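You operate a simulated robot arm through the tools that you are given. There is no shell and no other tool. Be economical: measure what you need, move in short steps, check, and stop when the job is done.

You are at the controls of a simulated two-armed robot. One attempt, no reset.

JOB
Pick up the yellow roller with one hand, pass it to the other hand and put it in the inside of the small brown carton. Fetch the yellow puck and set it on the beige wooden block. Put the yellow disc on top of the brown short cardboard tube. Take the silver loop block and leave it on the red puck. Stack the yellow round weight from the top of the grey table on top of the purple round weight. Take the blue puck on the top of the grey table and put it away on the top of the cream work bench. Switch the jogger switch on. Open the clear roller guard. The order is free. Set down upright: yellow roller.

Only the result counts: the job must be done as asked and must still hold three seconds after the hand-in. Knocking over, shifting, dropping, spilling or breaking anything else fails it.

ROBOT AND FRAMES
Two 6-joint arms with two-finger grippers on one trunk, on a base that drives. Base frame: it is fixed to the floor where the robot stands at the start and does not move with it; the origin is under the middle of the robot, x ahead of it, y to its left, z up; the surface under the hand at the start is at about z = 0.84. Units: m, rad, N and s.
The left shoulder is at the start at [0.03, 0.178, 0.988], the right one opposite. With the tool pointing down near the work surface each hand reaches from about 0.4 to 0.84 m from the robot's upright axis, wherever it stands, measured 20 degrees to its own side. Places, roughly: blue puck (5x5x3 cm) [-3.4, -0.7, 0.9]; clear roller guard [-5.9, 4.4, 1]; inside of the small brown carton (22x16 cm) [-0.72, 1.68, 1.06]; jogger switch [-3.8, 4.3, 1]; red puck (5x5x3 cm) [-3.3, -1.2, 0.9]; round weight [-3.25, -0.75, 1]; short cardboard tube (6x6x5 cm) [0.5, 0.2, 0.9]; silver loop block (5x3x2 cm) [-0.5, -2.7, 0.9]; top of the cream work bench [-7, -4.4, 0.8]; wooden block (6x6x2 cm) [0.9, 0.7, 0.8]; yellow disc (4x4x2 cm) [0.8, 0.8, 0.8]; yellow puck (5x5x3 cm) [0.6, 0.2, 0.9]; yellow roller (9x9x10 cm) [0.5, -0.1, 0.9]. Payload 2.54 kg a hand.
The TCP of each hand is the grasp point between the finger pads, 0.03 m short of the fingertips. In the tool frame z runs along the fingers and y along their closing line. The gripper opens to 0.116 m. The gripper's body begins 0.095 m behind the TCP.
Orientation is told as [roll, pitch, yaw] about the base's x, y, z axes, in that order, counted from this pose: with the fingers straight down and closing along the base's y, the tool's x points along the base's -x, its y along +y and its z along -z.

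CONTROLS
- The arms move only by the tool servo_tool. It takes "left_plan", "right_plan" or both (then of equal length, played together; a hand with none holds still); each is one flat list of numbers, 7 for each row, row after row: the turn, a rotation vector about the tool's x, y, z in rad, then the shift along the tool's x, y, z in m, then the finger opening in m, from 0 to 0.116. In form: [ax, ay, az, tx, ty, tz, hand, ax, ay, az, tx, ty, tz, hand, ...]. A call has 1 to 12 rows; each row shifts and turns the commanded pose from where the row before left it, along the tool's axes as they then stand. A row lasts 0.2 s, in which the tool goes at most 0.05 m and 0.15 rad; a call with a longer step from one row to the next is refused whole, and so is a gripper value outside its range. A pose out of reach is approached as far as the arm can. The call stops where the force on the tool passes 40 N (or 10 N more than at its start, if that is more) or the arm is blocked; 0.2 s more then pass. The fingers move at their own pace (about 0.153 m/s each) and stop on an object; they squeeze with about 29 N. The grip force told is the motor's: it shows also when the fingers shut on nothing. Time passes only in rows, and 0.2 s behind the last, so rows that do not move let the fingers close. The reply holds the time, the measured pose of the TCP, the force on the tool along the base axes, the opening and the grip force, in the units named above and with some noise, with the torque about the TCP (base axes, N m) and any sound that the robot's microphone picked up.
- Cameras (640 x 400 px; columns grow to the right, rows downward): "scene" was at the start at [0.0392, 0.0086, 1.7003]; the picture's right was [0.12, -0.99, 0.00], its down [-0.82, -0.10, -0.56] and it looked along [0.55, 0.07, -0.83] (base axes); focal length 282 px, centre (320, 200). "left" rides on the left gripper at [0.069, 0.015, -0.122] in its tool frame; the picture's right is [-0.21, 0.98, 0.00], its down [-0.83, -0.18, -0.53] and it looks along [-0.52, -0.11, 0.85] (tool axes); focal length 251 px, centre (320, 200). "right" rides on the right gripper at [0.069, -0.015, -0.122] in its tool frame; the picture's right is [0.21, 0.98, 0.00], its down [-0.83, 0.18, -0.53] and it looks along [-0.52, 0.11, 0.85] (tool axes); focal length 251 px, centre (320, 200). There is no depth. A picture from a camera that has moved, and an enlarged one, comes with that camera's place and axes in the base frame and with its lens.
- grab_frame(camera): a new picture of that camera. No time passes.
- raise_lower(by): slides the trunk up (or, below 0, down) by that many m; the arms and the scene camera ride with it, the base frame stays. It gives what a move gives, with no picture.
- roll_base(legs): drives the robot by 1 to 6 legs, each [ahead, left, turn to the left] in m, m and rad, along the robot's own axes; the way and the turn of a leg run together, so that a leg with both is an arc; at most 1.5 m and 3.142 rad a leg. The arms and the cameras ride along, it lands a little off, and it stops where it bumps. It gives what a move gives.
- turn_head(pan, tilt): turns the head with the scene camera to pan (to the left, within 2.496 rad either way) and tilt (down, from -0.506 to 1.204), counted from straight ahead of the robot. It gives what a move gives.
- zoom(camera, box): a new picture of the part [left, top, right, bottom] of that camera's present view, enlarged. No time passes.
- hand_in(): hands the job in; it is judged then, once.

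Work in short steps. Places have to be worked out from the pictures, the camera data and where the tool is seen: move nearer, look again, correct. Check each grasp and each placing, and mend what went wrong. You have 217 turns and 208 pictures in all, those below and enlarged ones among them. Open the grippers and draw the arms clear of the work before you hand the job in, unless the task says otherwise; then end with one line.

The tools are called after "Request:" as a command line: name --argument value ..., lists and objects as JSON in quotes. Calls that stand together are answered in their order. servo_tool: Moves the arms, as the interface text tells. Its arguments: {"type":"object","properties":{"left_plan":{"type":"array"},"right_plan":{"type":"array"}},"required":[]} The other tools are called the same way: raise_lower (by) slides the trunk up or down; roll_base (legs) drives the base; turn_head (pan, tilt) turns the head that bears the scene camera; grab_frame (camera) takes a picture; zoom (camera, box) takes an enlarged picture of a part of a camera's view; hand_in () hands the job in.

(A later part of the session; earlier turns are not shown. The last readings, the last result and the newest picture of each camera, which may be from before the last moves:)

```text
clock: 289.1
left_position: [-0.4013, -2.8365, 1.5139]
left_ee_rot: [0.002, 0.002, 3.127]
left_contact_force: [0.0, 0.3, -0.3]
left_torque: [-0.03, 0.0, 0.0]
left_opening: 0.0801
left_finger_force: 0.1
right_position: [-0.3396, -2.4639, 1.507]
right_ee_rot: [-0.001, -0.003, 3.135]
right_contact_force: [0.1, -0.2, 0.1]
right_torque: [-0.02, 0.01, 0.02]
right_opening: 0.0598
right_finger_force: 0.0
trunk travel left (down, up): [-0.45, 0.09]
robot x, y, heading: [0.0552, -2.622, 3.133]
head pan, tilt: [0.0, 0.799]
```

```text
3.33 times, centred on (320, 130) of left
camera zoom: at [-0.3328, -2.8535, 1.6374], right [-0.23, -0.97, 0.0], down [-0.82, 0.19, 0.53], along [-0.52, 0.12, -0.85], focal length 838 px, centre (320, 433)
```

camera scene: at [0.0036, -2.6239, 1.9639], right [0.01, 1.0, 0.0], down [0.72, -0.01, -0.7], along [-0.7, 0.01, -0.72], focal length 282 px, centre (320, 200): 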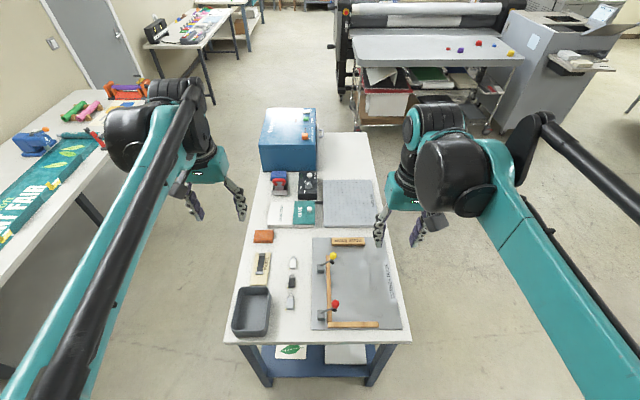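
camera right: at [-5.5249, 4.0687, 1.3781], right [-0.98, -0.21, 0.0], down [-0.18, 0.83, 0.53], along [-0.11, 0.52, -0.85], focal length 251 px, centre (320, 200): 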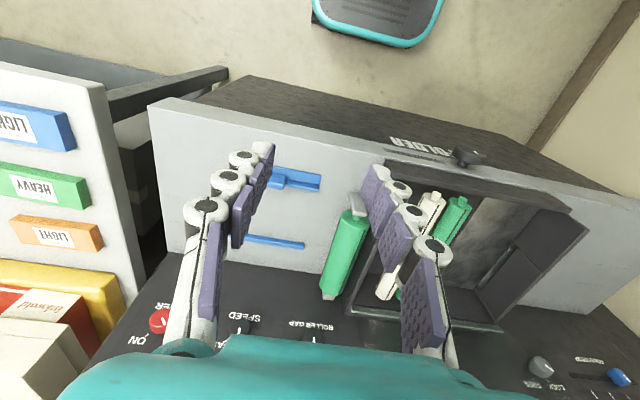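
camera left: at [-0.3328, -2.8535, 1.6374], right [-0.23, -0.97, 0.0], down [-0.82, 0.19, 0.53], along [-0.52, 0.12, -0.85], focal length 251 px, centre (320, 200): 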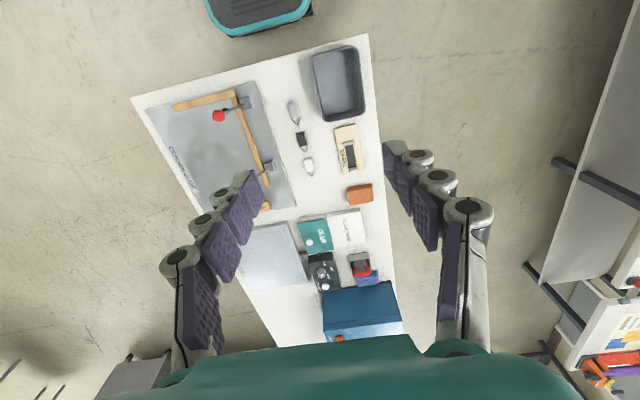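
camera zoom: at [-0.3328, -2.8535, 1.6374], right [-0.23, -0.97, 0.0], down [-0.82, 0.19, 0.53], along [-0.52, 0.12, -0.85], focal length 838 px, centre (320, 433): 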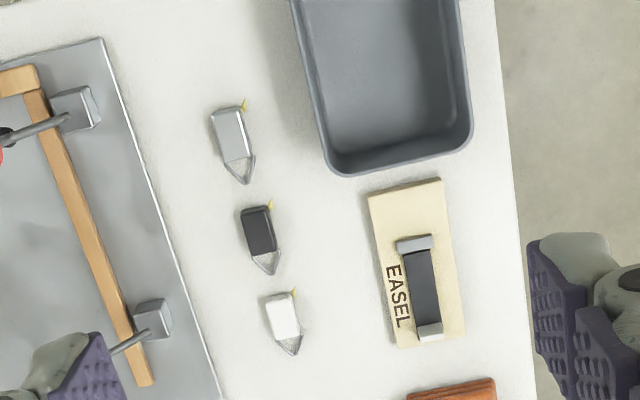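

Three little loop blocks: white, black and — nearest — the silver one at ≈(-0.493, -2.736, 0.85), its body along x. I lower the trunk and move the left hand above it.

Request:
raise_lower --by -0.25

Request:
servo_tool --left_plan '[0, 0, 0, -0.0156, -0.0165, 0.042, 0.055, 0, 0, 0, -0.0156, -0.0165, 0.042, 0.055, 0, 0, 0, -0.0156, -0.0165, 0.042, 0.055, 0, 0, 0, -0.0156, -0.0165, 0.042, 0.055, 0, 0, 0, -0.0156, -0.0165, 0.042, 0.055, 0, 0, 0, -0.0156, -0.0165, 0.042, 0.055, 0, 0, 0, 0, 0, 0, 0.055]'

Request:
grab_frame --camera "left"

```text
clock: 291.7
left_position: [-0.4037, -2.8369, 1.2645]
left_ee_rot: [0.002, 0.003, 3.128]
left_contact_force: [0.0, -0.7, 0.0]
left_torque: [-0.02, 0.01, 0.02]
left_opening: 0.0799
left_finger_force: 0.1
right_position: [-0.3395, -2.4653, 1.2556]
right_ee_rot: [-0.001, 0.001, 3.134]
right_contact_force: [-0.3, 0.2, 0.3]
right_torque: [0.01, 0.0, 0.0]
right_opening: 0.06
right_finger_force: 0.1
trunk travel left (down, up): [-0.2, 0.34]
robot x, y, heading: [0.0554, -2.6276, 3.137]
head pan, tilt: [0.0, 0.799]
```

```text
clock: 293.3
left_position: [-0.4933, -2.7381, 1.0166]
left_ee_rot: [0.002, 0.0, 3.128]
left_contact_force: [1.0, 1.1, -0.8]
left_torque: [0.0, 0.03, 0.01]
left_opening: 0.0549
left_finger_force: 0.0
right_position: [-0.3374, -2.4638, 1.2568]
right_ee_rot: [-0.002, -0.001, 3.134]
right_contact_force: [1.2, -0.5, 0.2]
right_torque: [0.05, 0.08, -0.02]
right_opening: 0.0599
right_finger_force: 0.0
trunk travel left (down, up): [-0.2, 0.34]
robot x, y, heading: [0.0557, -2.6268, 3.133]
head pan, tilt: [0.0, 0.799]
```

```text
66 pictures are left
camera left: at [-0.4239, -2.7536, 1.1381], right [-0.23, -0.97, 0.0], down [-0.82, 0.19, 0.53], along [-0.52, 0.12, -0.85], focal length 251 px, centre (320, 200)
```

left: 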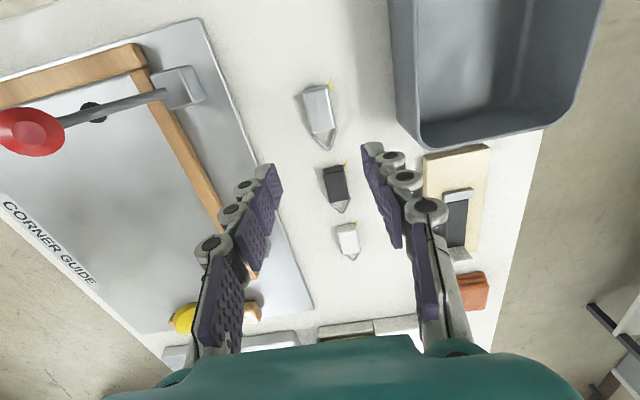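

Body centre ≈ (-0.484, -2.737). I correct 7 mm and descend to z≈0.878, then close.

Request:
servo_tool --left_plan '[0, 0, 0, 0.007, -0.001, 0.04, 0.055, 0, 0, 0, 0, 0, 0.045, 0.055, 0, 0, 0, 0, 0, 0.035, 0.055, 0, 0, 0, 0, 0, 0.018, 0.055, 0, 0, 0, 0, 0, 0, 0.055]'

Request:
grab_frame --camera "left"

```text
clock: 294.2
left_position: [-0.4872, -2.7354, 0.8879]
left_ee_rot: [0.001, -0.001, 3.127]
left_contact_force: [-2.0, 0.4, 16.9]
left_torque: [-0.02, 0.04, -0.01]
left_opening: 0.0587
left_finger_force: 2.8
right_position: [-0.3382, -2.4632, 1.2577]
right_ee_rot: [-0.001, 0.001, 3.134]
right_contact_force: [-0.3, 0.1, 0.6]
right_torque: [-0.01, -0.03, 0.02]
right_opening: 0.06
right_finger_force: 0.1
trunk travel left (down, up): [-0.2, 0.34]
robot x, y, heading: [0.0564, -2.623, 3.142]
head pan, tilt: [0.0, 0.799]
stopped in row 4 (left hand): the force on the tool passed its limit at 48 N (the readings are from after the stop); the commanded pose is now the measured one
```

```text
65 pictures are left
camera left: at [-0.418, -2.7518, 1.0095], right [-0.23, -0.97, 0.0], down [-0.82, 0.19, 0.53], along [-0.52, 0.12, -0.85], focal length 251 px, centre (320, 200)
```

left: 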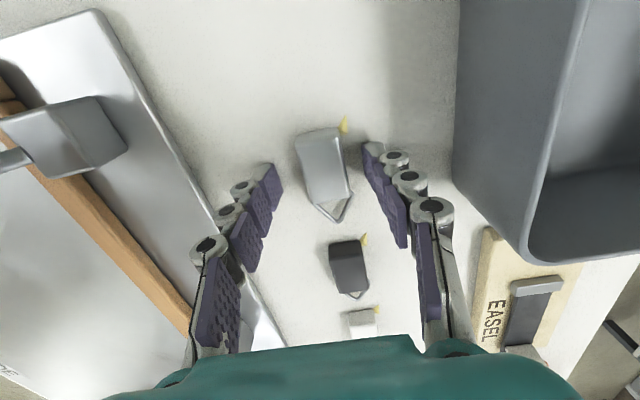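

Fingertips touched the bench (z≈0.858). I rise 3 mm and close.

Request:
servo_tool --left_plan '[0, 0, 0, 0.003, 0, -0.003, 0.055, 0, 0, 0, 0, 0, 0, 0.0, 0, 0, 0, 0, 0, 0, 0.0, 0, 0, 0, 0, 0, 0, 0.0]'

Request:
zoom --camera "left" --box '[240, 90, 400, 230]'

```text
clock: 295.2
left_position: [-0.4842, -2.7346, 0.8899]
left_ee_rot: [0.003, 0.002, 3.128]
left_contact_force: [3.2, 1.7, 10.0]
left_torque: [0.05, -0.04, -0.02]
left_opening: 0.0247
left_finger_force: 29.0
right_position: [-0.3398, -2.4631, 1.257]
right_ee_rot: [-0.003, 0.001, 3.135]
right_contact_force: [0.9, 0.0, 0.8]
right_torque: [0.01, 0.0, -0.01]
right_opening: 0.0601
right_finger_force: 0.0
trunk travel left (down, up): [-0.2, 0.34]
robot x, y, heading: [0.0531, -2.6272, 3.133]
head pan, tilt: [0.0, 0.799]
```

```text
2.86 times, centred on (320, 160) of left
camera zoom: at [-0.4145, -2.7517, 1.0115], right [-0.23, -0.97, 0.0], down [-0.82, 0.19, 0.53], along [-0.52, 0.12, -0.85], focal length 718 px, centre (320, 314)
```

zoom: 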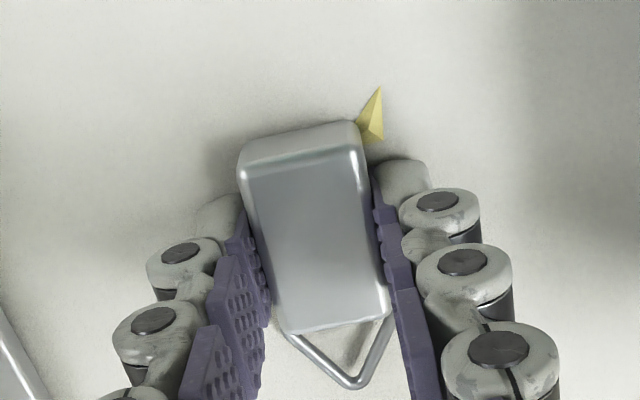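

The silver block is gripped (0.025 m). I lift it, raise the trunk, then drive around to the grey table: strafe north, then forward west.

Request:
servo_tool --left_plan '[0, 0, 0, 0, 0, -0.04, 0, 0, 0, 0, 0, 0, -0.05, 0, 0, 0, 0, 0, 0, -0.05, 0, 0, 0, 0, 0, 0, -0.05, 0, 0, 0, 0, 0.02, 0, -0.04, 0]'

Request:
raise_lower --by 0.2

Request:
roll_base --legs '[[0, -1.2, 0], [1.25, 0, 0], [1.2, 0, 0]]'

Request:
turn_head --pan 0 --tilt 0.75

Request:
grab_frame --camera "scene"

```text
clock: 296.4
left_position: [-0.4624, -2.7379, 1.1201]
left_ee_rot: [0.001, 0.0, 3.126]
left_contact_force: [-0.4, 0.3, 0.2]
left_torque: [-0.03, 0.05, 0.0]
left_opening: 0.0248
left_finger_force: 29.1
right_position: [-0.337, -2.4629, 1.2582]
right_ee_rot: [-0.002, -0.001, 3.135]
right_contact_force: [0.2, 0.0, -0.5]
right_torque: [-0.01, 0.05, 0.03]
right_opening: 0.0603
right_finger_force: 0.0
trunk travel left (down, up): [-0.2, 0.34]
robot x, y, heading: [0.0569, -2.6261, 3.132]
head pan, tilt: [0.0, 0.799]
```

```text
clock: 298.6
left_position: [-0.4653, -2.7369, 1.3199]
left_ee_rot: [0.001, 0.001, 3.127]
left_contact_force: [-0.7, -0.2, -0.2]
left_torque: [-0.03, -0.01, -0.01]
left_opening: 0.0248
left_finger_force: 28.5
right_position: [-0.3397, -2.4638, 1.4559]
right_ee_rot: [-0.001, 0.001, 3.133]
right_contact_force: [0.0, -0.7, -0.5]
right_torque: [0.0, -0.01, -0.03]
right_opening: 0.0598
right_finger_force: 0.0
trunk travel left (down, up): [-0.4, 0.14]
robot x, y, heading: [0.0554, -2.6228, 3.137]
head pan, tilt: [0.0, 0.799]
```

```text
clock: 316.1
left_position: [-2.8724, -1.4542, 1.3201]
left_ee_rot: [0.002, 0.002, 3.102]
left_contact_force: [-0.4, 0.6, -0.5]
left_torque: [0.0, -0.01, -0.02]
left_opening: 0.0247
left_finger_force: 28.9
right_position: [-2.7405, -1.1842, 1.4564]
right_ee_rot: [-0.002, 0.0, 3.109]
right_contact_force: [-0.8, 0.1, 0.8]
right_torque: [0.02, -0.01, 0.02]
right_opening: 0.0602
right_finger_force: 0.0
trunk travel left (down, up): [-0.4, 0.14]
robot x, y, heading: [-2.3522, -1.3516, 3.11]
head pan, tilt: [0.0, 0.799]
```

```text
clock: 316.7
left_position: [-2.8725, -1.4545, 1.32]
left_ee_rot: [0.004, 0.002, 3.102]
left_contact_force: [-0.6, 0.7, -0.8]
left_torque: [0.02, -0.02, 0.03]
left_opening: 0.0246
left_finger_force: 29.5
right_position: [-2.741, -1.184, 1.4561]
right_ee_rot: [-0.001, 0.001, 3.111]
right_contact_force: [-0.5, 0.3, 0.2]
right_torque: [-0.04, -0.05, -0.04]
right_opening: 0.0601
right_finger_force: 0.0
trunk travel left (down, up): [-0.4, 0.14]
robot x, y, heading: [-2.348, -1.3534, 3.107]
head pan, tilt: [0.0, 0.75]
```

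```text
63 pictures are left
camera scene: at [-2.4044, -1.3527, 1.9179], right [0.03, 1.0, 0.0], down [0.68, -0.02, -0.73], along [-0.73, 0.02, -0.68], focal length 282 px, centre (320, 200)
```

scene: 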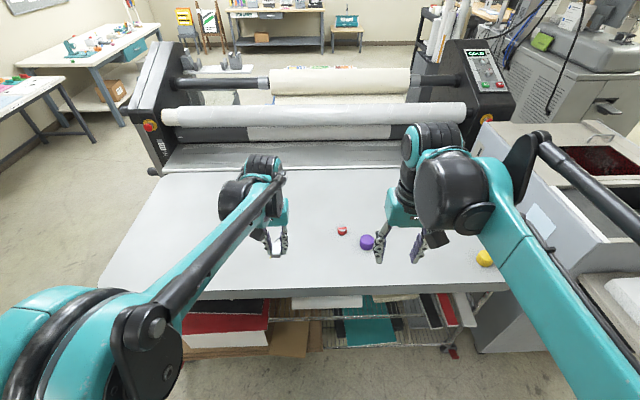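

Red puck ≈(-3.28,-1.225), purple weight ≈(-3.20,-1.13), yellow weight ≈(-3.10,-0.63). I strafe right 0.27 and forward 0.2, lower the trunk a bit and look with the left camera.

Request:
roll_base --legs '[[0, -0.27, 0.02], [0.2, 0, 0]]'

Request:
raise_lower --by -0.18

Request:
grab_frame --camera "left"

Request:
grab_frame --camera "scene"

```text
clock: 319.9
left_position: [-3.0682, -1.1856, 1.3198]
left_ee_rot: [0.002, 0.003, 3.123]
left_contact_force: [0.3, -0.4, -0.5]
left_torque: [0.0, 0.0, -0.01]
left_opening: 0.0249
left_finger_force: 29.2
right_position: [-2.9416, -0.9142, 1.457]
right_ee_rot: [0.0, 0.001, 3.13]
right_contact_force: [-0.8, 0.0, -0.6]
right_torque: [0.01, 0.0, -0.01]
right_opening: 0.06
right_finger_force: 0.1
trunk travel left (down, up): [-0.4, 0.14]
robot x, y, heading: [-2.5444, -1.078, 3.125]
head pan, tilt: [0.0, 0.75]
```

```text
clock: 321.9
left_position: [-3.0674, -1.1868, 1.1398]
left_ee_rot: [0.002, 0.001, 3.122]
left_contact_force: [-0.1, 0.4, -0.4]
left_torque: [0.0, 0.02, 0.01]
left_opening: 0.0247
left_finger_force: 29.2
right_position: [-2.9414, -0.9138, 1.2775]
right_ee_rot: [-0.001, -0.001, 3.129]
right_contact_force: [0.0, 0.2, 0.7]
right_torque: [0.03, -0.01, 0.04]
right_opening: 0.06
right_finger_force: 0.0
trunk travel left (down, up): [-0.22, 0.32]
robot x, y, heading: [-2.5468, -1.072, 3.121]
head pan, tilt: [0.0, 0.75]
```

```text
62 pictures are left
camera left: at [-2.999, -1.2031, 1.2619], right [-0.23, -0.97, 0.0], down [-0.82, 0.2, 0.53], along [-0.52, 0.12, -0.85], focal length 251 px, centre (320, 200)
```

left: 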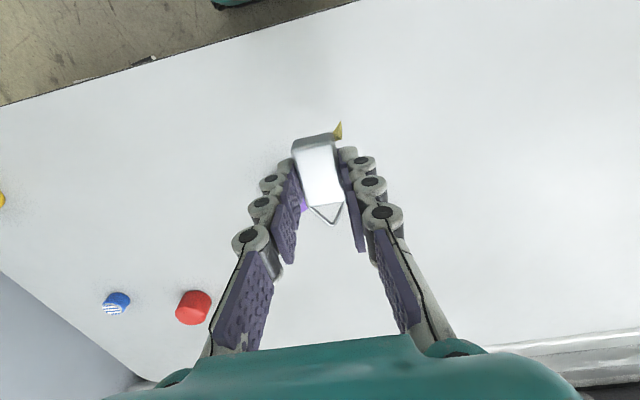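

```text
61 pictures are left
camera scene: at [-2.6018, -1.0757, 1.7381], right [0.01, 1.0, 0.0], down [0.68, -0.01, -0.73], along [-0.73, 0.01, -0.68], focal length 282 px, centre (320, 200)
```

scene: 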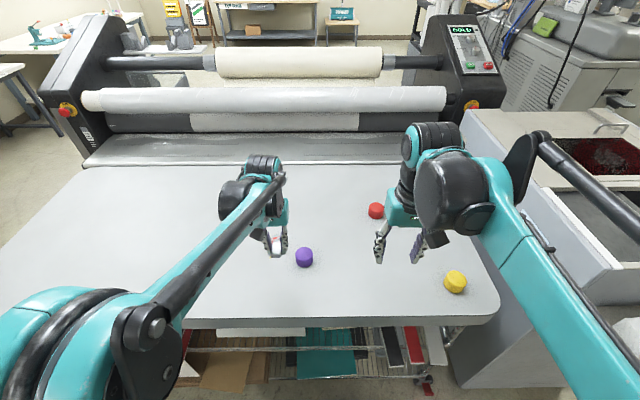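

The red puck (-3.277,-1.225) is now hidden under the hand; blue puck ≈(-3.37,-0.65), another red weight at (-3.43,-0.82), yellow weight ≈(-3.09,-0.63), purple ≈(-3.19,-1.12). I move the block above the red puck and look.

Request:
servo_tool --left_plan '[0, 0, 0, -0.042, 0.0084, 0, 0, 0, 0, 0, -0.042, 0.0084, 0, 0, 0, 0, 0, -0.042, 0.0084, 0, 0, 0, 0, 0, -0.042, 0.0084, 0, 0, 0, 0, 0, -0.042, 0.0084, 0, 0, 0, 0, 0, 0, 0, 0, 0]'

Request:
grab_frame --camera "left"

```text
clock: 323.3
left_position: [-3.2787, -1.2262, 1.1404]
left_ee_rot: [0.002, 0.001, 3.123]
left_contact_force: [0.6, 0.7, -0.6]
left_torque: [-0.02, 0.06, -0.01]
left_opening: 0.0246
left_finger_force: 29.2
right_position: [-2.9408, -0.9138, 1.2775]
right_ee_rot: [0.0, 0.0, 3.128]
right_contact_force: [0.6, 0.4, -0.3]
right_torque: [-0.02, 0.06, 0.01]
right_opening: 0.0598
right_finger_force: 0.0
trunk travel left (down, up): [-0.22, 0.32]
robot x, y, heading: [-2.5462, -1.077, 3.129]
head pan, tilt: [0.0, 0.75]
```

```text
60 pictures are left
camera left: at [-3.2099, -1.2417, 1.2621], right [-0.23, -0.97, 0.0], down [-0.82, 0.2, 0.53], along [-0.52, 0.12, -0.85], focal length 251 px, centre (320, 200)
```

left: 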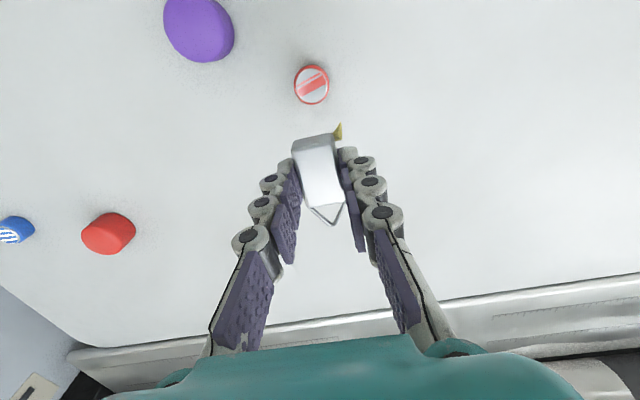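

Red puck top centre ≈ (-3.249, -1.2245), its top around z≈0.94. I shift 24 mm back toward the robot and descend to z≈1.0.

Request:
servo_tool --left_plan '[0, 0, 0, 0.024, -0.0025, 0.02, 0, 0, 0, 0, 0, 0, 0.04, 0, 0, 0, 0, 0, 0, 0.04, 0, 0, 0, 0, 0, 0, 0.04, 0, 0, 0, 0, 0, 0, 0.0, 0]'

Request:
grab_frame --camera "left"

```text
clock: 324.5
left_position: [-3.2545, -1.2217, 1.0001]
left_ee_rot: [0.002, 0.002, 3.121]
left_contact_force: [0.5, 0.2, 0.5]
left_torque: [-0.02, 0.0, -0.02]
left_opening: 0.0246
left_finger_force: 29.2
right_position: [-2.9416, -0.913, 1.2772]
right_ee_rot: [-0.002, 0.001, 3.131]
right_contact_force: [0.4, 0.5, 0.7]
right_torque: [0.0, 0.04, 0.0]
right_opening: 0.0599
right_finger_force: 0.1
trunk travel left (down, up): [-0.22, 0.32]
robot x, y, heading: [-2.5485, -1.0739, 3.127]
head pan, tilt: [0.0, 0.75]
```

```text
59 pictures are left
camera left: at [-3.185, -1.2399, 1.1217], right [-0.23, -0.97, 0.0], down [-0.82, 0.2, 0.53], along [-0.52, 0.12, -0.85], focal length 251 px, centre (320, 200)
```

left: 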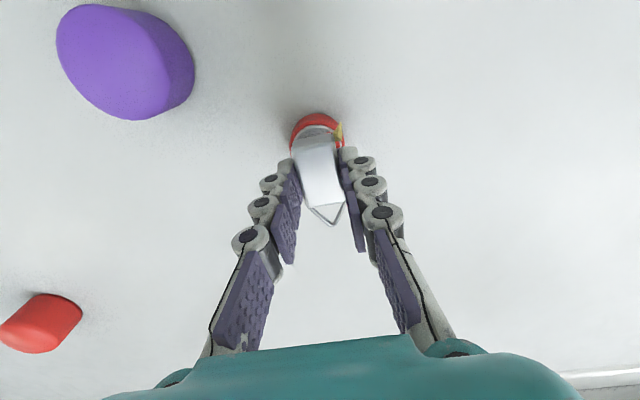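

Alignment matches the prediction. I descend in small steps to contact.

Request:
servo_tool --left_plan '[0, 0, 0, 0, 0, 0.01, 0, 0, 0, 0, 0, 0, 0.008, 0, 0, 0, 0, 0, 0, 0.0, 0]'

Request:
servo_tool --left_plan '[0, 0, 0, 0, 0, 0.003, 0, 0, 0, 0, 0, 0, 0.003, 0, 0, 0, 0, 0, 0, 0.0, 0]'

Request:
servo_tool --left_plan '[0, 0, 0, 0, 0, 0.002, 0, 0, 0, 0, 0, 0, 0.002, 0, 0, 0, 0, 0, 0, 0.0, 0]'

Request:
zoom --camera "left" --box '[240, 90, 400, 230]'

```text
clock: 325.3
left_position: [-3.2553, -1.2235, 0.9821]
left_ee_rot: [0.002, 0.003, 3.122]
left_contact_force: [0.7, -0.3, 0.1]
left_torque: [-0.01, -0.01, 0.02]
left_opening: 0.0248
left_finger_force: 28.7
right_position: [-2.9409, -0.9143, 1.2762]
right_ee_rot: [0.0, 0.0, 3.129]
right_contact_force: [0.1, 0.0, 0.3]
right_torque: [0.0, -0.01, 0.02]
right_opening: 0.0602
right_finger_force: 0.0
trunk travel left (down, up): [-0.22, 0.32]
robot x, y, heading: [-2.5492, -1.077, 3.121]
head pan, tilt: [0.0, 0.75]
```

```text
clock: 326.1
left_position: [-3.255, -1.2226, 0.9758]
left_ee_rot: [0.001, 0.002, 3.122]
left_contact_force: [0.3, -0.2, -0.1]
left_torque: [-0.04, -0.03, 0.01]
left_opening: 0.0246
left_finger_force: 28.8
right_position: [-2.9424, -0.9136, 1.2767]
right_ee_rot: [-0.002, 0.0, 3.13]
right_contact_force: [0.6, -0.2, 0.3]
right_torque: [0.01, -0.01, -0.03]
right_opening: 0.06
right_finger_force: 0.0
trunk travel left (down, up): [-0.22, 0.32]
robot x, y, heading: [-2.548, -1.0784, 3.126]
head pan, tilt: [0.0, 0.75]
```

```text
clock: 326.9
left_position: [-3.2539, -1.2234, 0.9741]
left_ee_rot: [0.003, 0.0, 3.122]
left_contact_force: [-3.6, 0.4, 12.5]
left_torque: [0.04, 0.13, -0.01]
left_opening: 0.0249
left_finger_force: 29.3
right_position: [-2.9408, -0.9142, 1.2765]
right_ee_rot: [-0.002, 0.001, 3.128]
right_contact_force: [-0.3, -0.1, 0.3]
right_torque: [0.01, -0.03, -0.03]
right_opening: 0.0598
right_finger_force: 0.1
trunk travel left (down, up): [-0.22, 0.32]
robot x, y, heading: [-2.5467, -1.0778, 3.126]
head pan, tilt: [0.0, 0.75]
```

```text
2.86 times, centred on (320, 160) of left
camera zoom: at [-3.1855, -1.2396, 1.0951], right [-0.23, -0.97, 0.0], down [-0.82, 0.2, 0.53], along [-0.52, 0.12, -0.85], focal length 718 px, centre (320, 314)
```

zoom: 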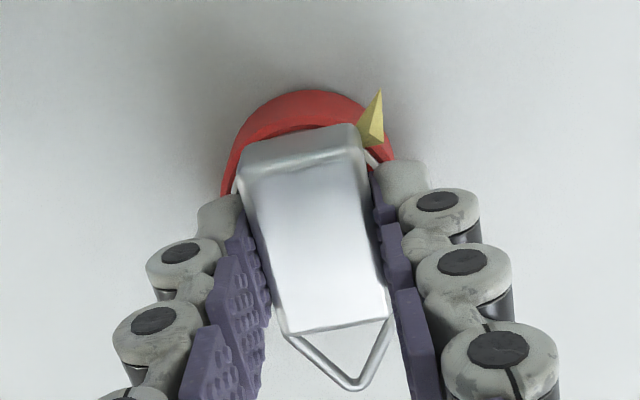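

Contact at the right height and centring looks good. I release and lift away.

Request:
servo_tool --left_plan '[0, 0, 0, 0, 0, -0.001, 0, 0, 0, 0, 0, 0, 0, 0.05, 0, 0, 0, 0, 0, 0, 0.05, 0, 0, 0, 0, 0, -0.03, 0.05, 0, 0, 0, 0, 0, -0.05, 0.05, 0, 0, 0, 0, 0, -0.05, 0.05]'

Request:
grab_frame --camera "left"

```text
clock: 328.3
left_position: [-3.2517, -1.2235, 1.1017]
left_ee_rot: [0.001, 0.001, 3.122]
left_contact_force: [0.4, -0.4, 0.1]
left_torque: [-0.01, 0.0, 0.0]
left_opening: 0.0499
left_finger_force: 0.0
right_position: [-2.9412, -0.9132, 1.276]
right_ee_rot: [-0.002, -0.001, 3.13]
right_contact_force: [0.7, 0.4, -0.6]
right_torque: [0.01, 0.05, -0.02]
right_opening: 0.0599
right_finger_force: 0.0
trunk travel left (down, up): [-0.22, 0.32]
robot x, y, heading: [-2.5457, -1.0764, 3.124]
head pan, tilt: [0.0, 0.75]
```

```text
57 pictures are left
camera left: at [-3.183, -1.2402, 1.2242], right [-0.23, -0.97, 0.0], down [-0.82, 0.2, 0.53], along [-0.52, 0.12, -0.85], focal length 251 px, centre (320, 200)
```

left: 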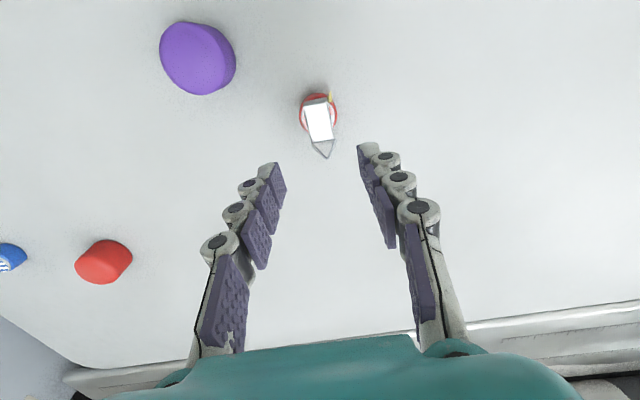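

The silver block rests on the red puck. Now the right hand goes above the yellow weight while the left one withdraws.

Request:
servo_tool --right_plan '[0, 0, 0, -0.019, -0.0353, 0.0195, 0.112, 0, 0, 0, -0.019, -0.0353, 0.0195, 0.112, 0, 0, 0, -0.019, -0.0353, 0.0195, 0.112, 0, 0, 0, -0.019, -0.0353, 0.0195, 0.112, 0, 0, 0, -0.019, -0.0353, 0.0195, 0.112, 0, 0, 0, -0.019, -0.0353, 0.0195, 0.112, 0, 0, 0, -0.019, -0.0353, 0.0195, 0.112, 0, 0, 0, -0.019, -0.0353, 0.0195, 0.112]' --left_plan '[0, 0, 0, 0.005, 0.0, -0.03, 0.05, 0, 0, 0, 0.025, 0.015, -0.019, 0.05, 0, 0, 0, 0.025, 0.015, -0.019, 0.05, 0, 0, 0, 0.025, 0.015, -0.019, 0.05, 0, 0, 0, 0.025, 0.015, -0.019, 0.05, 0, 0, 0, 0.025, 0.015, -0.019, 0.05, 0, 0, 0, 0.025, 0.015, -0.019, 0.05, 0, 0, 0, 0.025, 0.015, 0, 0.05]'

Request:
grab_frame --camera "right"

```text
clock: 330.1
left_position: [-3.0783, -1.3299, 1.2473]
left_ee_rot: [0.003, 0.002, 3.122]
left_contact_force: [-0.5, 0.5, 0.1]
left_torque: [-0.05, -0.01, -0.02]
left_opening: 0.0501
left_finger_force: 0.0
right_position: [-3.0939, -0.6258, 1.1193]
right_ee_rot: [0.0, 0.003, 3.129]
right_contact_force: [0.4, -0.2, -0.3]
right_torque: [0.02, -0.03, -0.02]
right_opening: 0.1118
right_finger_force: 0.1
trunk travel left (down, up): [-0.22, 0.32]
robot x, y, heading: [-2.5459, -1.0735, 3.127]
head pan, tilt: [0.0, 0.75]
```

```text
56 pictures are left
camera right: at [-3.0233, -0.6121, 1.2404], right [0.2, -0.98, 0.0], down [-0.83, -0.17, 0.53], along [-0.52, -0.11, -0.85], focal length 251 px, centre (320, 200)
```

right: 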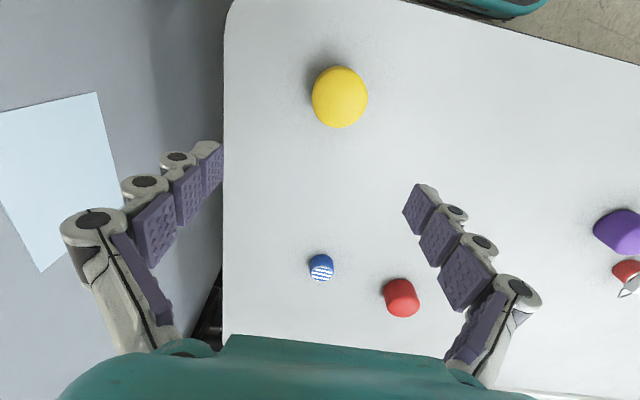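

Yellow weight ≈ (-3.064, -0.645), about 6 cm wide. I centre over it and descend to z≈0.955.

Request:
servo_tool --right_plan '[0, 0, 0, 0.03, 0.019, 0.03, 0.095, 0, 0, 0, 0, 0, 0.04, 0.095, 0, 0, 0, 0, 0, 0.04, 0.095, 0, 0, 0, 0, 0, 0.04, 0.095, 0, 0, 0, 0, 0, 0.014, 0.095, 0, 0, 0, 0, 0, 0, 0.095]'

Request:
grab_frame --camera "right"

```text
clock: 331.5
left_position: [-3.0785, -1.329, 1.2481]
left_ee_rot: [0.002, 0.002, 3.123]
left_contact_force: [0.4, 0.1, -0.5]
left_torque: [0.0, 0.0, 0.0]
left_opening: 0.05
left_finger_force: 0.0
right_position: [-3.0626, -0.6482, 0.9563]
right_ee_rot: [-0.001, 0.001, 3.131]
right_contact_force: [0.2, 0.4, 0.7]
right_torque: [0.0, -0.01, 0.01]
right_opening: 0.095
right_finger_force: 0.1
trunk travel left (down, up): [-0.22, 0.32]
robot x, y, heading: [-2.5478, -1.0739, 3.127]
head pan, tilt: [0.0, 0.75]
```

```text
55 pictures are left
camera right: at [-2.9927, -0.635, 1.078], right [0.2, -0.98, 0.0], down [-0.83, -0.17, 0.53], along [-0.52, -0.11, -0.85], focal length 251 px, centre (320, 200)
```

right: 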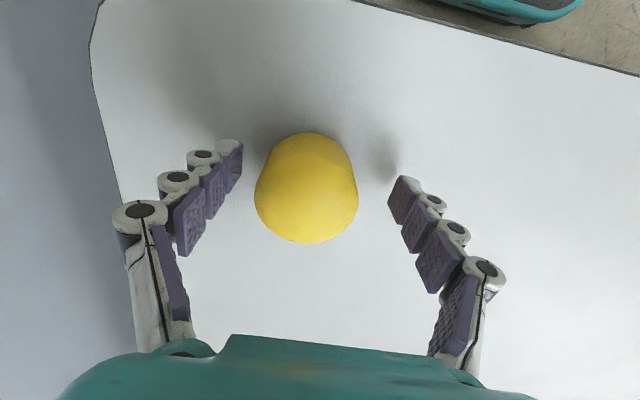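

The weight is ~4 cm tall, centred within 6 mm. I shift, lower 6 mm and close.

Request:
servo_tool --right_plan '[0, 0, 0, 0.001, -0.006, 0.007, 0.095, 0, 0, 0, 0, 0, 0, 0.0, 0, 0, 0, 0, 0, 0, 0.0, 0, 0, 0, 0, 0, 0, 0.0]'

Request:
servo_tool --right_plan '[0, 0, 0, 0, 0, -0.02, 0, 0, 0, 0, 0, 0, -0.03, 0, 0, 0, 0, 0, 0, -0.05, 0, 0, 0, 0, 0, 0, -0.05, 0]'

Request:
grab_frame --camera "right"

```text
clock: 332.5
left_position: [-3.078, -1.3296, 1.2469]
left_ee_rot: [0.002, 0.001, 3.122]
left_contact_force: [0.4, -0.1, 0.5]
left_torque: [-0.02, -0.01, -0.02]
left_opening: 0.0502
left_finger_force: 0.0
right_position: [-3.0598, -0.6426, 0.949]
right_ee_rot: [-0.003, -0.001, 3.129]
right_contact_force: [-0.7, 5.0, 5.2]
right_torque: [0.17, 0.02, -0.06]
right_opening: 0.0591
right_finger_force: 28.9
trunk travel left (down, up): [-0.22, 0.32]
robot x, y, heading: [-2.5446, -1.0738, 3.126]
head pan, tilt: [0.0, 0.75]
```

```text
clock: 333.5
left_position: [-3.0774, -1.3303, 1.2473]
left_ee_rot: [0.001, 0.002, 3.123]
left_contact_force: [0.4, -0.2, -0.8]
left_torque: [0.02, 0.05, -0.02]
left_opening: 0.0498
left_finger_force: 0.0
right_position: [-3.0579, -0.6428, 1.1013]
right_ee_rot: [-0.002, 0.001, 3.129]
right_contact_force: [0.4, 1.1, -2.7]
right_torque: [-0.05, 0.01, 0.03]
right_opening: 0.0588
right_finger_force: 28.6
trunk travel left (down, up): [-0.22, 0.32]
robot x, y, heading: [-2.5488, -1.0764, 3.128]
head pan, tilt: [0.0, 0.75]
```

```text
54 pictures are left
camera right: at [-2.9892, -0.6305, 1.2224], right [0.2, -0.98, 0.0], down [-0.83, -0.17, 0.53], along [-0.52, -0.11, -0.85], focal length 251 px, centre (320, 200)
```

right: 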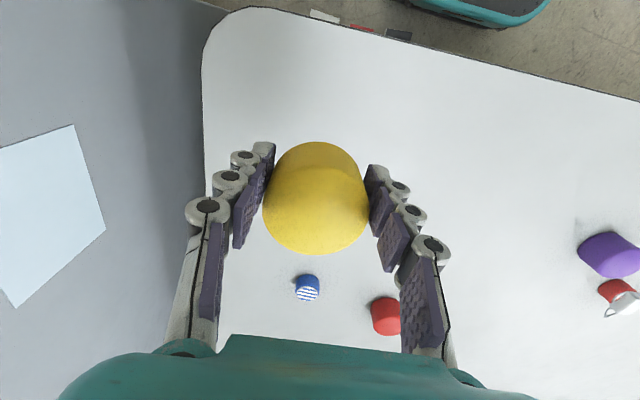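

Yellow weight is held. I strafe the base 0.35 m left so the purple weight is in the right hand's zone.

Request:
roll_base --legs '[[0, 0.35, 0]]'

```text
clock: 335.7
left_position: [-3.0828, -1.679, 1.2473]
left_ee_rot: [0.001, 0.002, 3.123]
left_contact_force: [-0.4, -0.3, -1.0]
left_torque: [0.05, -0.03, -0.02]
left_opening: 0.05
left_finger_force: 0.1
right_position: [-3.0637, -0.992, 1.1002]
right_ee_rot: [-0.002, -0.001, 3.129]
right_contact_force: [0.9, 0.0, -2.9]
right_torque: [0.0, -0.04, 0.01]
right_opening: 0.0588
right_finger_force: 29.4
trunk travel left (down, up): [-0.22, 0.32]
robot x, y, heading: [-2.5509, -1.423, 3.124]
head pan, tilt: [0.0, 0.75]
```

Now I bring the yellow weight above the purple one.

Request:
servo_tool --right_plan '[0, 0, 0, -0.026, 0.034, 0, 0, 0, 0, 0, -0.026, 0.034, 0, 0, 0, 0, 0, -0.026, 0.034, 0, 0, 0, 0, 0, -0.026, 0.034, 0, 0, 0, 0, 0, 0, 0, 0, 0]'

Request:
grab_frame --camera "right"

Request:
grab_frame --camera "scene"

```text
clock: 336.9
left_position: [-3.0826, -1.6774, 1.247]
left_ee_rot: [0.001, 0.002, 3.122]
left_contact_force: [0.3, -0.2, 0.3]
left_torque: [-0.01, 0.04, -0.01]
left_opening: 0.0506
left_finger_force: 0.1
right_position: [-3.169, -1.1249, 1.1009]
right_ee_rot: [-0.001, 0.0, 3.13]
right_contact_force: [0.6, 0.6, -2.8]
right_torque: [0.0, 0.0, -0.02]
right_opening: 0.0588
right_finger_force: 28.9
trunk travel left (down, up): [-0.22, 0.32]
robot x, y, heading: [-2.5528, -1.4253, 3.123]
head pan, tilt: [0.0, 0.75]
```

```text
53 pictures are left
camera right: at [-3.0997, -1.1123, 1.222], right [0.2, -0.98, 0.0], down [-0.83, -0.17, 0.53], along [-0.52, -0.11, -0.85], focal length 251 px, centre (320, 200)
```

right: 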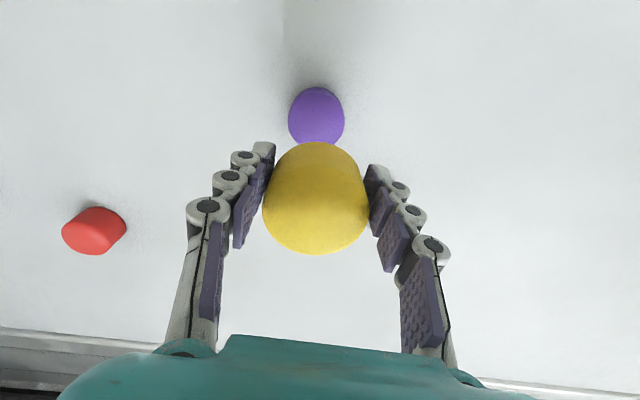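

```text
52 pictures are left
camera scene: at [-2.606, -1.4226, 1.738], right [0.01, 1.0, 0.0], down [0.68, -0.01, -0.73], along [-0.73, 0.01, -0.68], focal length 282 px, centre (320, 200)
```

scene: 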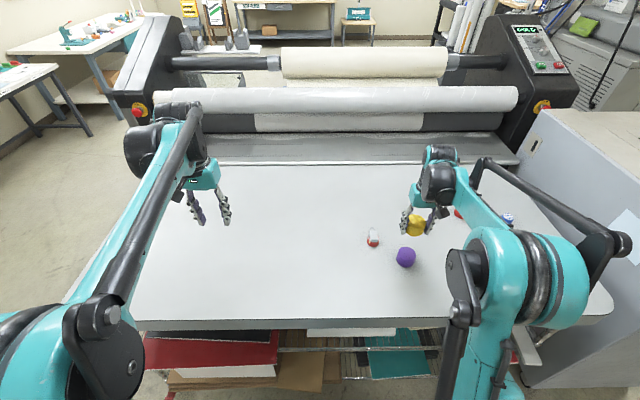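

Purple ≈ (-3.162,-1.122); I shift (+13, +4) mm and descend to ~1 cm above contact.

Request:
servo_tool --right_plan '[0, 0, 0, 0.013, -0.004, 0.02, 0, 0, 0, 0, 0, 0, 0.04, 0, 0, 0, 0, 0, 0, 0.03, 0, 0, 0, 0, 0, 0, 0.008, 0, 0, 0, 0, 0, 0, 0.0, 0]'

Request:
zoom --camera "right" --box '[220, 80, 420, 270]'

Request:
zoom --camera "scene" --box '[360, 190, 460, 280]'

```text
clock: 338.1
left_position: [-3.0838, -1.6773, 1.2462]
left_ee_rot: [0.002, 0.0, 3.123]
left_contact_force: [-0.2, -0.6, -1.1]
left_torque: [-0.02, -0.04, -0.06]
left_opening: 0.0499
left_finger_force: 0.1
right_position: [-3.1574, -1.1213, 1.0017]
right_ee_rot: [0.0, 0.0, 3.13]
right_contact_force: [0.1, -0.1, -3.4]
right_torque: [0.0, -0.05, 0.01]
right_opening: 0.0589
right_finger_force: 28.9
trunk travel left (down, up): [-0.22, 0.32]
robot x, y, heading: [-2.5503, -1.4275, 3.132]
head pan, tilt: [0.0, 0.75]
```

```text
2.11 times, centred on (320, 175) of right
camera zoom: at [-3.0877, -1.1086, 1.1236], right [0.2, -0.98, 0.0], down [-0.83, -0.17, 0.53], along [-0.52, -0.11, -0.85], focal length 529 px, centre (320, 253)
```

zoom: 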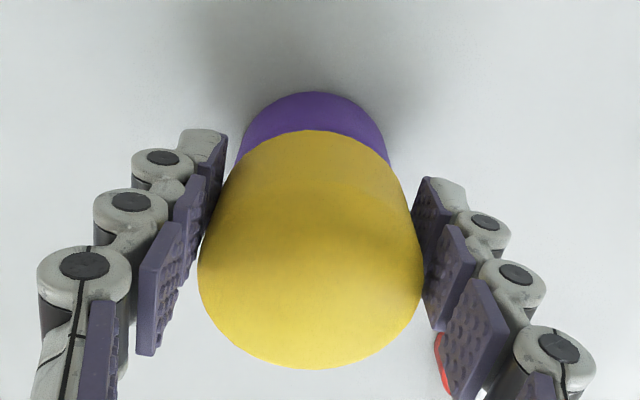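

```text
4.44 times, centred on (410, 235) of scene
camera zoom: at [-2.607, -1.4238, 1.7379], right [0.01, 1.0, 0.0], down [0.68, -0.01, -0.73], along [-0.73, 0.01, -0.68], focal length 1251 px, centre (-80, 44)
```

zoom: 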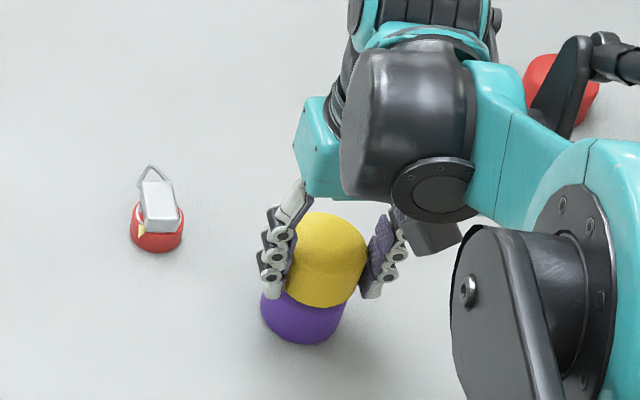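

Yellow is within a few mm of being concentric with purple. I nudge 3 mm and lower in small steps to contact.

Request:
servo_tool --right_plan '[0, 0, 0, -0.002, 0.003, 0.004, 0, 0, 0, 0, 0, 0, 0.004, 0, 0, 0, 0, 0, 0, 0, 0]'

Request:
servo_tool --right_plan '[0, 0, 0, 0, 0, 0.0025, 0, 0, 0, 0, 0, 0, 0.0, 0]'

Request:
servo_tool --right_plan '[0, 0, 0, 0, 0, 0.0025, 0, 0, 0, 0, 0, 0, 0.0, 0]'

```text
clock: 338.9
left_position: [-3.0828, -1.6786, 1.2475]
left_ee_rot: [0.0, 0.0, 3.124]
left_contact_force: [-0.2, 0.5, -0.7]
left_torque: [0.0, -0.01, 0.0]
left_opening: 0.0498
left_finger_force: 0.0
right_position: [-3.1589, -1.1246, 0.9952]
right_ee_rot: [-0.003, -0.001, 3.13]
right_contact_force: [-10.0, 2.6, 24.8]
right_torque: [0.26, 0.51, -0.04]
right_opening: 0.059
right_finger_force: 29.0
trunk travel left (down, up): [-0.22, 0.32]
robot x, y, heading: [-2.5531, -1.4238, 3.129]
head pan, tilt: [0.0, 0.75]
```

```text
clock: 339.5
left_position: [-3.0815, -1.6783, 1.2479]
left_ee_rot: [-0.001, -0.001, 3.122]
left_contact_force: [-0.1, -0.3, 0.3]
left_torque: [-0.01, 0.01, 0.0]
left_opening: 0.0502
left_finger_force: 0.1
right_position: [-3.1575, -1.125, 0.9941]
right_ee_rot: [-0.004, -0.002, 3.131]
right_contact_force: [-9.9, 5.3, 36.6]
right_torque: [0.28, 0.74, -0.06]
right_opening: 0.0589
right_finger_force: 28.9
trunk travel left (down, up): [-0.22, 0.32]
robot x, y, heading: [-2.5505, -1.4253, 3.125]
head pan, tilt: [0.0, 0.75]
```

```text
clock: 340.1
left_position: [-3.0799, -1.6782, 1.2479]
left_ee_rot: [0.0, 0.0, 3.123]
left_contact_force: [-0.1, 0.6, -0.8]
left_torque: [-0.02, 0.01, 0.01]
left_opening: 0.05
left_finger_force: 0.0
right_position: [-3.1561, -1.1256, 0.9912]
right_ee_rot: [-0.004, -0.001, 3.13]
right_contact_force: [-7.1, 7.1, 36.7]
right_torque: [0.33, 0.52, -0.06]
right_opening: 0.0584
right_finger_force: 28.8
trunk travel left (down, up): [-0.22, 0.32]
robot x, y, heading: [-2.5541, -1.4286, 3.132]
head pan, tilt: [0.0, 0.75]
```

Firm contact. I relieve the load slightly, open and rise.

Request:
servo_tool --right_plan '[0, 0, 0, 0, 0, -0.005, 0, 0, 0, 0, 0, 0, 0, 0.085, 0, 0, 0, 0, 0, 0, 0.085, 0, 0, 0, 0, 0, -0.03, 0.085, 0, 0, 0, 0, 0, -0.05, 0.085, 0, 0, 0, 0, 0, -0.05, 0.085]'

Request:
grab_frame --camera "right"

Request:
zoom --camera "scene" --box '[350, 190, 470, 280]'

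```text
clock: 341.5
left_position: [-3.0813, -1.6787, 1.2478]
left_ee_rot: [-0.001, 0.002, 3.121]
left_contact_force: [-0.2, -0.1, -0.6]
left_torque: [0.01, -0.01, -0.02]
left_opening: 0.0497
left_finger_force: 0.0
right_position: [-3.1583, -1.1286, 1.1242]
right_ee_rot: [-0.001, 0.002, 3.129]
right_contact_force: [-0.8, 0.4, 0.6]
right_torque: [0.01, 0.04, -0.01]
right_opening: 0.0853
right_finger_force: 0.1
trunk travel left (down, up): [-0.22, 0.32]
robot x, y, heading: [-2.5482, -1.4241, 3.129]
head pan, tilt: [0.0, 0.75]
```

```text
49 pictures are left
camera right: at [-3.089, -1.1146, 1.2451], right [0.2, -0.98, 0.0], down [-0.83, -0.17, 0.53], along [-0.52, -0.11, -0.85], focal length 251 px, centre (320, 200)
```

right: 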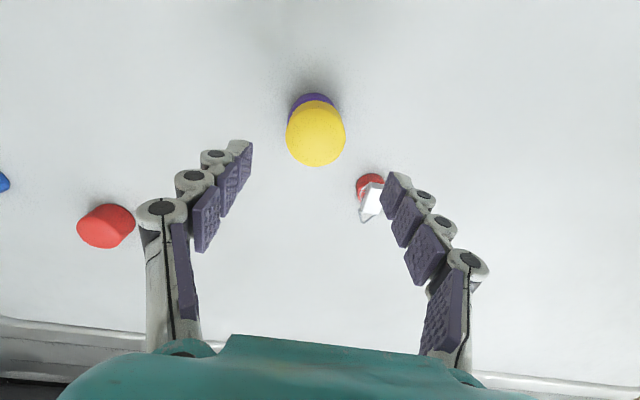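

```text
4.44 times, centred on (410, 235) of scene
camera zoom: at [-2.6054, -1.4247, 1.738], right [0.01, 1.0, 0.0], down [0.68, -0.01, -0.73], along [-0.73, 0.01, -0.68], focal length 1251 px, centre (-80, 44)
```

zoom: 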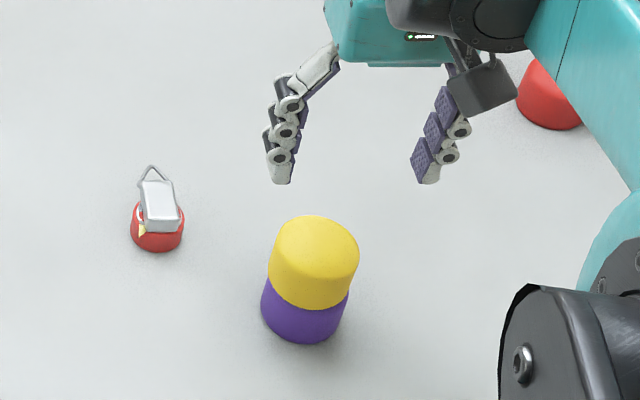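

The stack is neat. Now I move the base right for the blue puck at ≈(-3.37, -0.65).

Request:
roll_base --legs '[[0, -0.47, 0], [0.05, 0, 0]]'

Request:
servo_tool --right_plan '[0, 0, 0, -0.03, 0, 0, 0.07, 0, 0, 0, -0.03, 0, 0, 0.07, 0, 0, 0, -0.03, 0, 0, 0.07, 0, 0, 0, 0, 0, 0, 0.07]'

Request:
grab_frame --camera "right"

```text
clock: 344.8
left_position: [-3.1279, -1.2108, 1.2458]
left_ee_rot: [0.003, 0.004, 3.118]
left_contact_force: [-0.2, -0.5, 0.0]
left_torque: [-0.01, -0.07, 0.01]
left_opening: 0.0498
left_finger_force: 0.0
right_position: [-3.2017, -0.6596, 1.122]
right_ee_rot: [-0.001, 0.002, 3.123]
right_contact_force: [-1.2, 0.3, -0.6]
right_torque: [0.01, -0.05, 0.0]
right_opening: 0.0851
right_finger_force: 0.0
trunk travel left (down, up): [-0.22, 0.32]
robot x, y, heading: [-2.5932, -0.9597, 3.124]
head pan, tilt: [0.0, 0.75]
```

```text
clock: 345.8
left_position: [-3.1254, -1.21, 1.2484]
left_ee_rot: [0.002, 0.001, 3.12]
left_contact_force: [0.1, 1.2, 0.8]
left_torque: [0.02, 0.03, 0.03]
left_opening: 0.0501
left_finger_force: 0.1
right_position: [-3.2885, -0.6567, 1.1237]
right_ee_rot: [-0.003, 0.0, 3.123]
right_contact_force: [-0.2, 1.1, -0.1]
right_torque: [-0.03, 0.03, 0.0]
right_opening: 0.0702
right_finger_force: 0.1
trunk travel left (down, up): [-0.22, 0.32]
robot x, y, heading: [-2.5943, -0.9607, 3.121]
head pan, tilt: [0.0, 0.75]
```

```text
47 pictures are left
camera right: at [-3.2198, -0.6448, 1.2446], right [0.2, -0.98, 0.0], down [-0.83, -0.17, 0.53], along [-0.52, -0.1, -0.85], focal length 251 px, centre (320, 200)
```

right: 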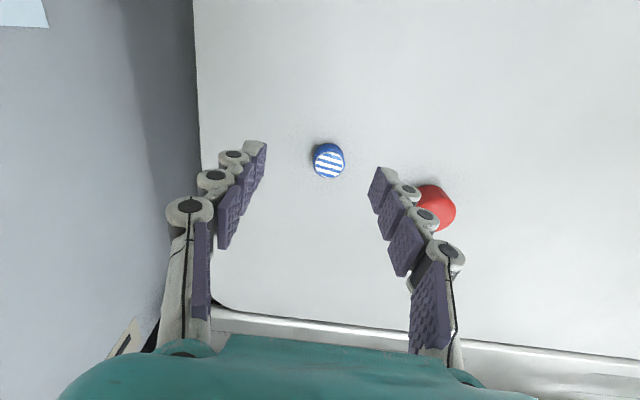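

Blue puck ≈ (-3.346, -0.680). I move over it and descend.

Request:
servo_tool --right_plan '[0, 0, 0, -0.029, 0.0122, 0.02, 0.07, 0, 0, 0, -0.029, 0.0122, 0.02, 0.07, 0, 0, 0, 0, 0, 0.04, 0.07, 0, 0, 0, 0, 0, 0.03, 0.07, 0, 0, 0, 0, 0, 0, 0.07]'

Request:
grab_frame --camera "right"

```text
clock: 347.0
left_position: [-3.126, -1.2096, 1.2473]
left_ee_rot: [0.001, 0.003, 3.118]
left_contact_force: [0.0, -0.2, -0.3]
left_torque: [-0.05, -0.01, -0.03]
left_opening: 0.05
left_finger_force: 0.1
right_position: [-3.3479, -0.6797, 1.0126]
right_ee_rot: [-0.003, 0.001, 3.124]
right_contact_force: [0.1, 0.1, -0.1]
right_torque: [-0.01, 0.03, -0.01]
right_opening: 0.0698
right_finger_force: 0.0
trunk travel left (down, up): [-0.22, 0.32]
robot x, y, heading: [-2.5912, -0.9615, 3.121]
head pan, tilt: [0.0, 0.75]
```

```text
46 pictures are left
camera right: at [-3.2793, -0.6679, 1.1336], right [0.2, -0.98, 0.0], down [-0.83, -0.17, 0.53], along [-0.52, -0.1, -0.85], focal length 251 px, centre (320, 200)
```

right: 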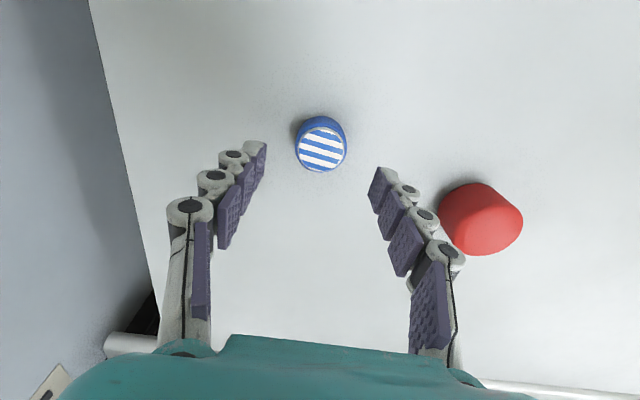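

Centred. I descend to z≈0.948 and close.

Request:
servo_tool --right_plan '[0, 0, 0, -0.002, 0.002, 0.04, 0.07, 0, 0, 0, 0, 0, 0.02, 0.07, 0, 0, 0, 0, 0, 0.004, 0.07, 0, 0, 0, 0, 0, 0, 0.0, 0, 0, 0, 0, 0, 0, 0.0, 0, 0, 0, 0, 0, 0, 0.0]'

Request:
servo_tool --right_plan '[0, 0, 0, 0, 0, -0.03, 0, 0, 0, 0, 0, 0, -0.05, 0, 0, 0, 0, 0, 0, -0.05, 0, 0, 0, 0, 0.03, 0, -0.04, 0, 0, 0, 0, 0.04, 0, 0, 0, 0, 0, 0, 0.04, 0, 0, 0, 0, 0, 0, 0.04, 0, 0, 0]'

Request:
grab_frame --camera "right"

```text
clock: 348.4
left_position: [-3.1257, -1.2115, 1.2477]
left_ee_rot: [0.0, 0.003, 3.118]
left_contact_force: [0.7, -0.3, 0.1]
left_torque: [0.01, 0.01, 0.01]
left_opening: 0.0502
left_finger_force: 0.0
right_position: [-3.3507, -0.6838, 0.9497]
right_ee_rot: [0.0, 0.0, 3.125]
right_contact_force: [-2.1, -0.4, 8.9]
right_torque: [-0.08, 0.08, -0.01]
right_opening: 0.0404
right_finger_force: 28.7
trunk travel left (down, up): [-0.22, 0.32]
robot x, y, heading: [-2.5908, -0.9596, 3.123]
head pan, tilt: [0.0, 0.75]
```

```text
clock: 350.0
left_position: [-3.124, -1.2117, 1.2484]
left_ee_rot: [0.001, 0.001, 3.118]
left_contact_force: [1.2, -0.5, 0.5]
left_torque: [0.02, 0.06, 0.0]
left_opening: 0.0502
left_finger_force: 0.2
right_position: [-3.1971, -0.6859, 1.119]
right_ee_rot: [-0.002, -0.001, 3.124]
right_contact_force: [0.2, 1.4, -0.2]
right_torque: [0.02, 0.09, 0.01]
right_opening: 0.0402
right_finger_force: 29.5
trunk travel left (down, up): [-0.22, 0.32]
robot x, y, heading: [-2.5962, -0.9584, 3.124]
head pan, tilt: [0.0, 0.75]
```

```text
45 pictures are left
camera right: at [-3.1276, -0.6736, 1.2402], right [0.2, -0.98, 0.0], down [-0.83, -0.17, 0.53], along [-0.52, -0.1, -0.85], focal length 251 px, centre (320, 200)
```

right: 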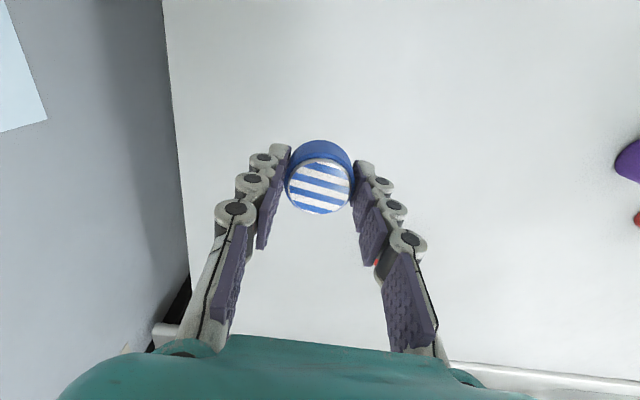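

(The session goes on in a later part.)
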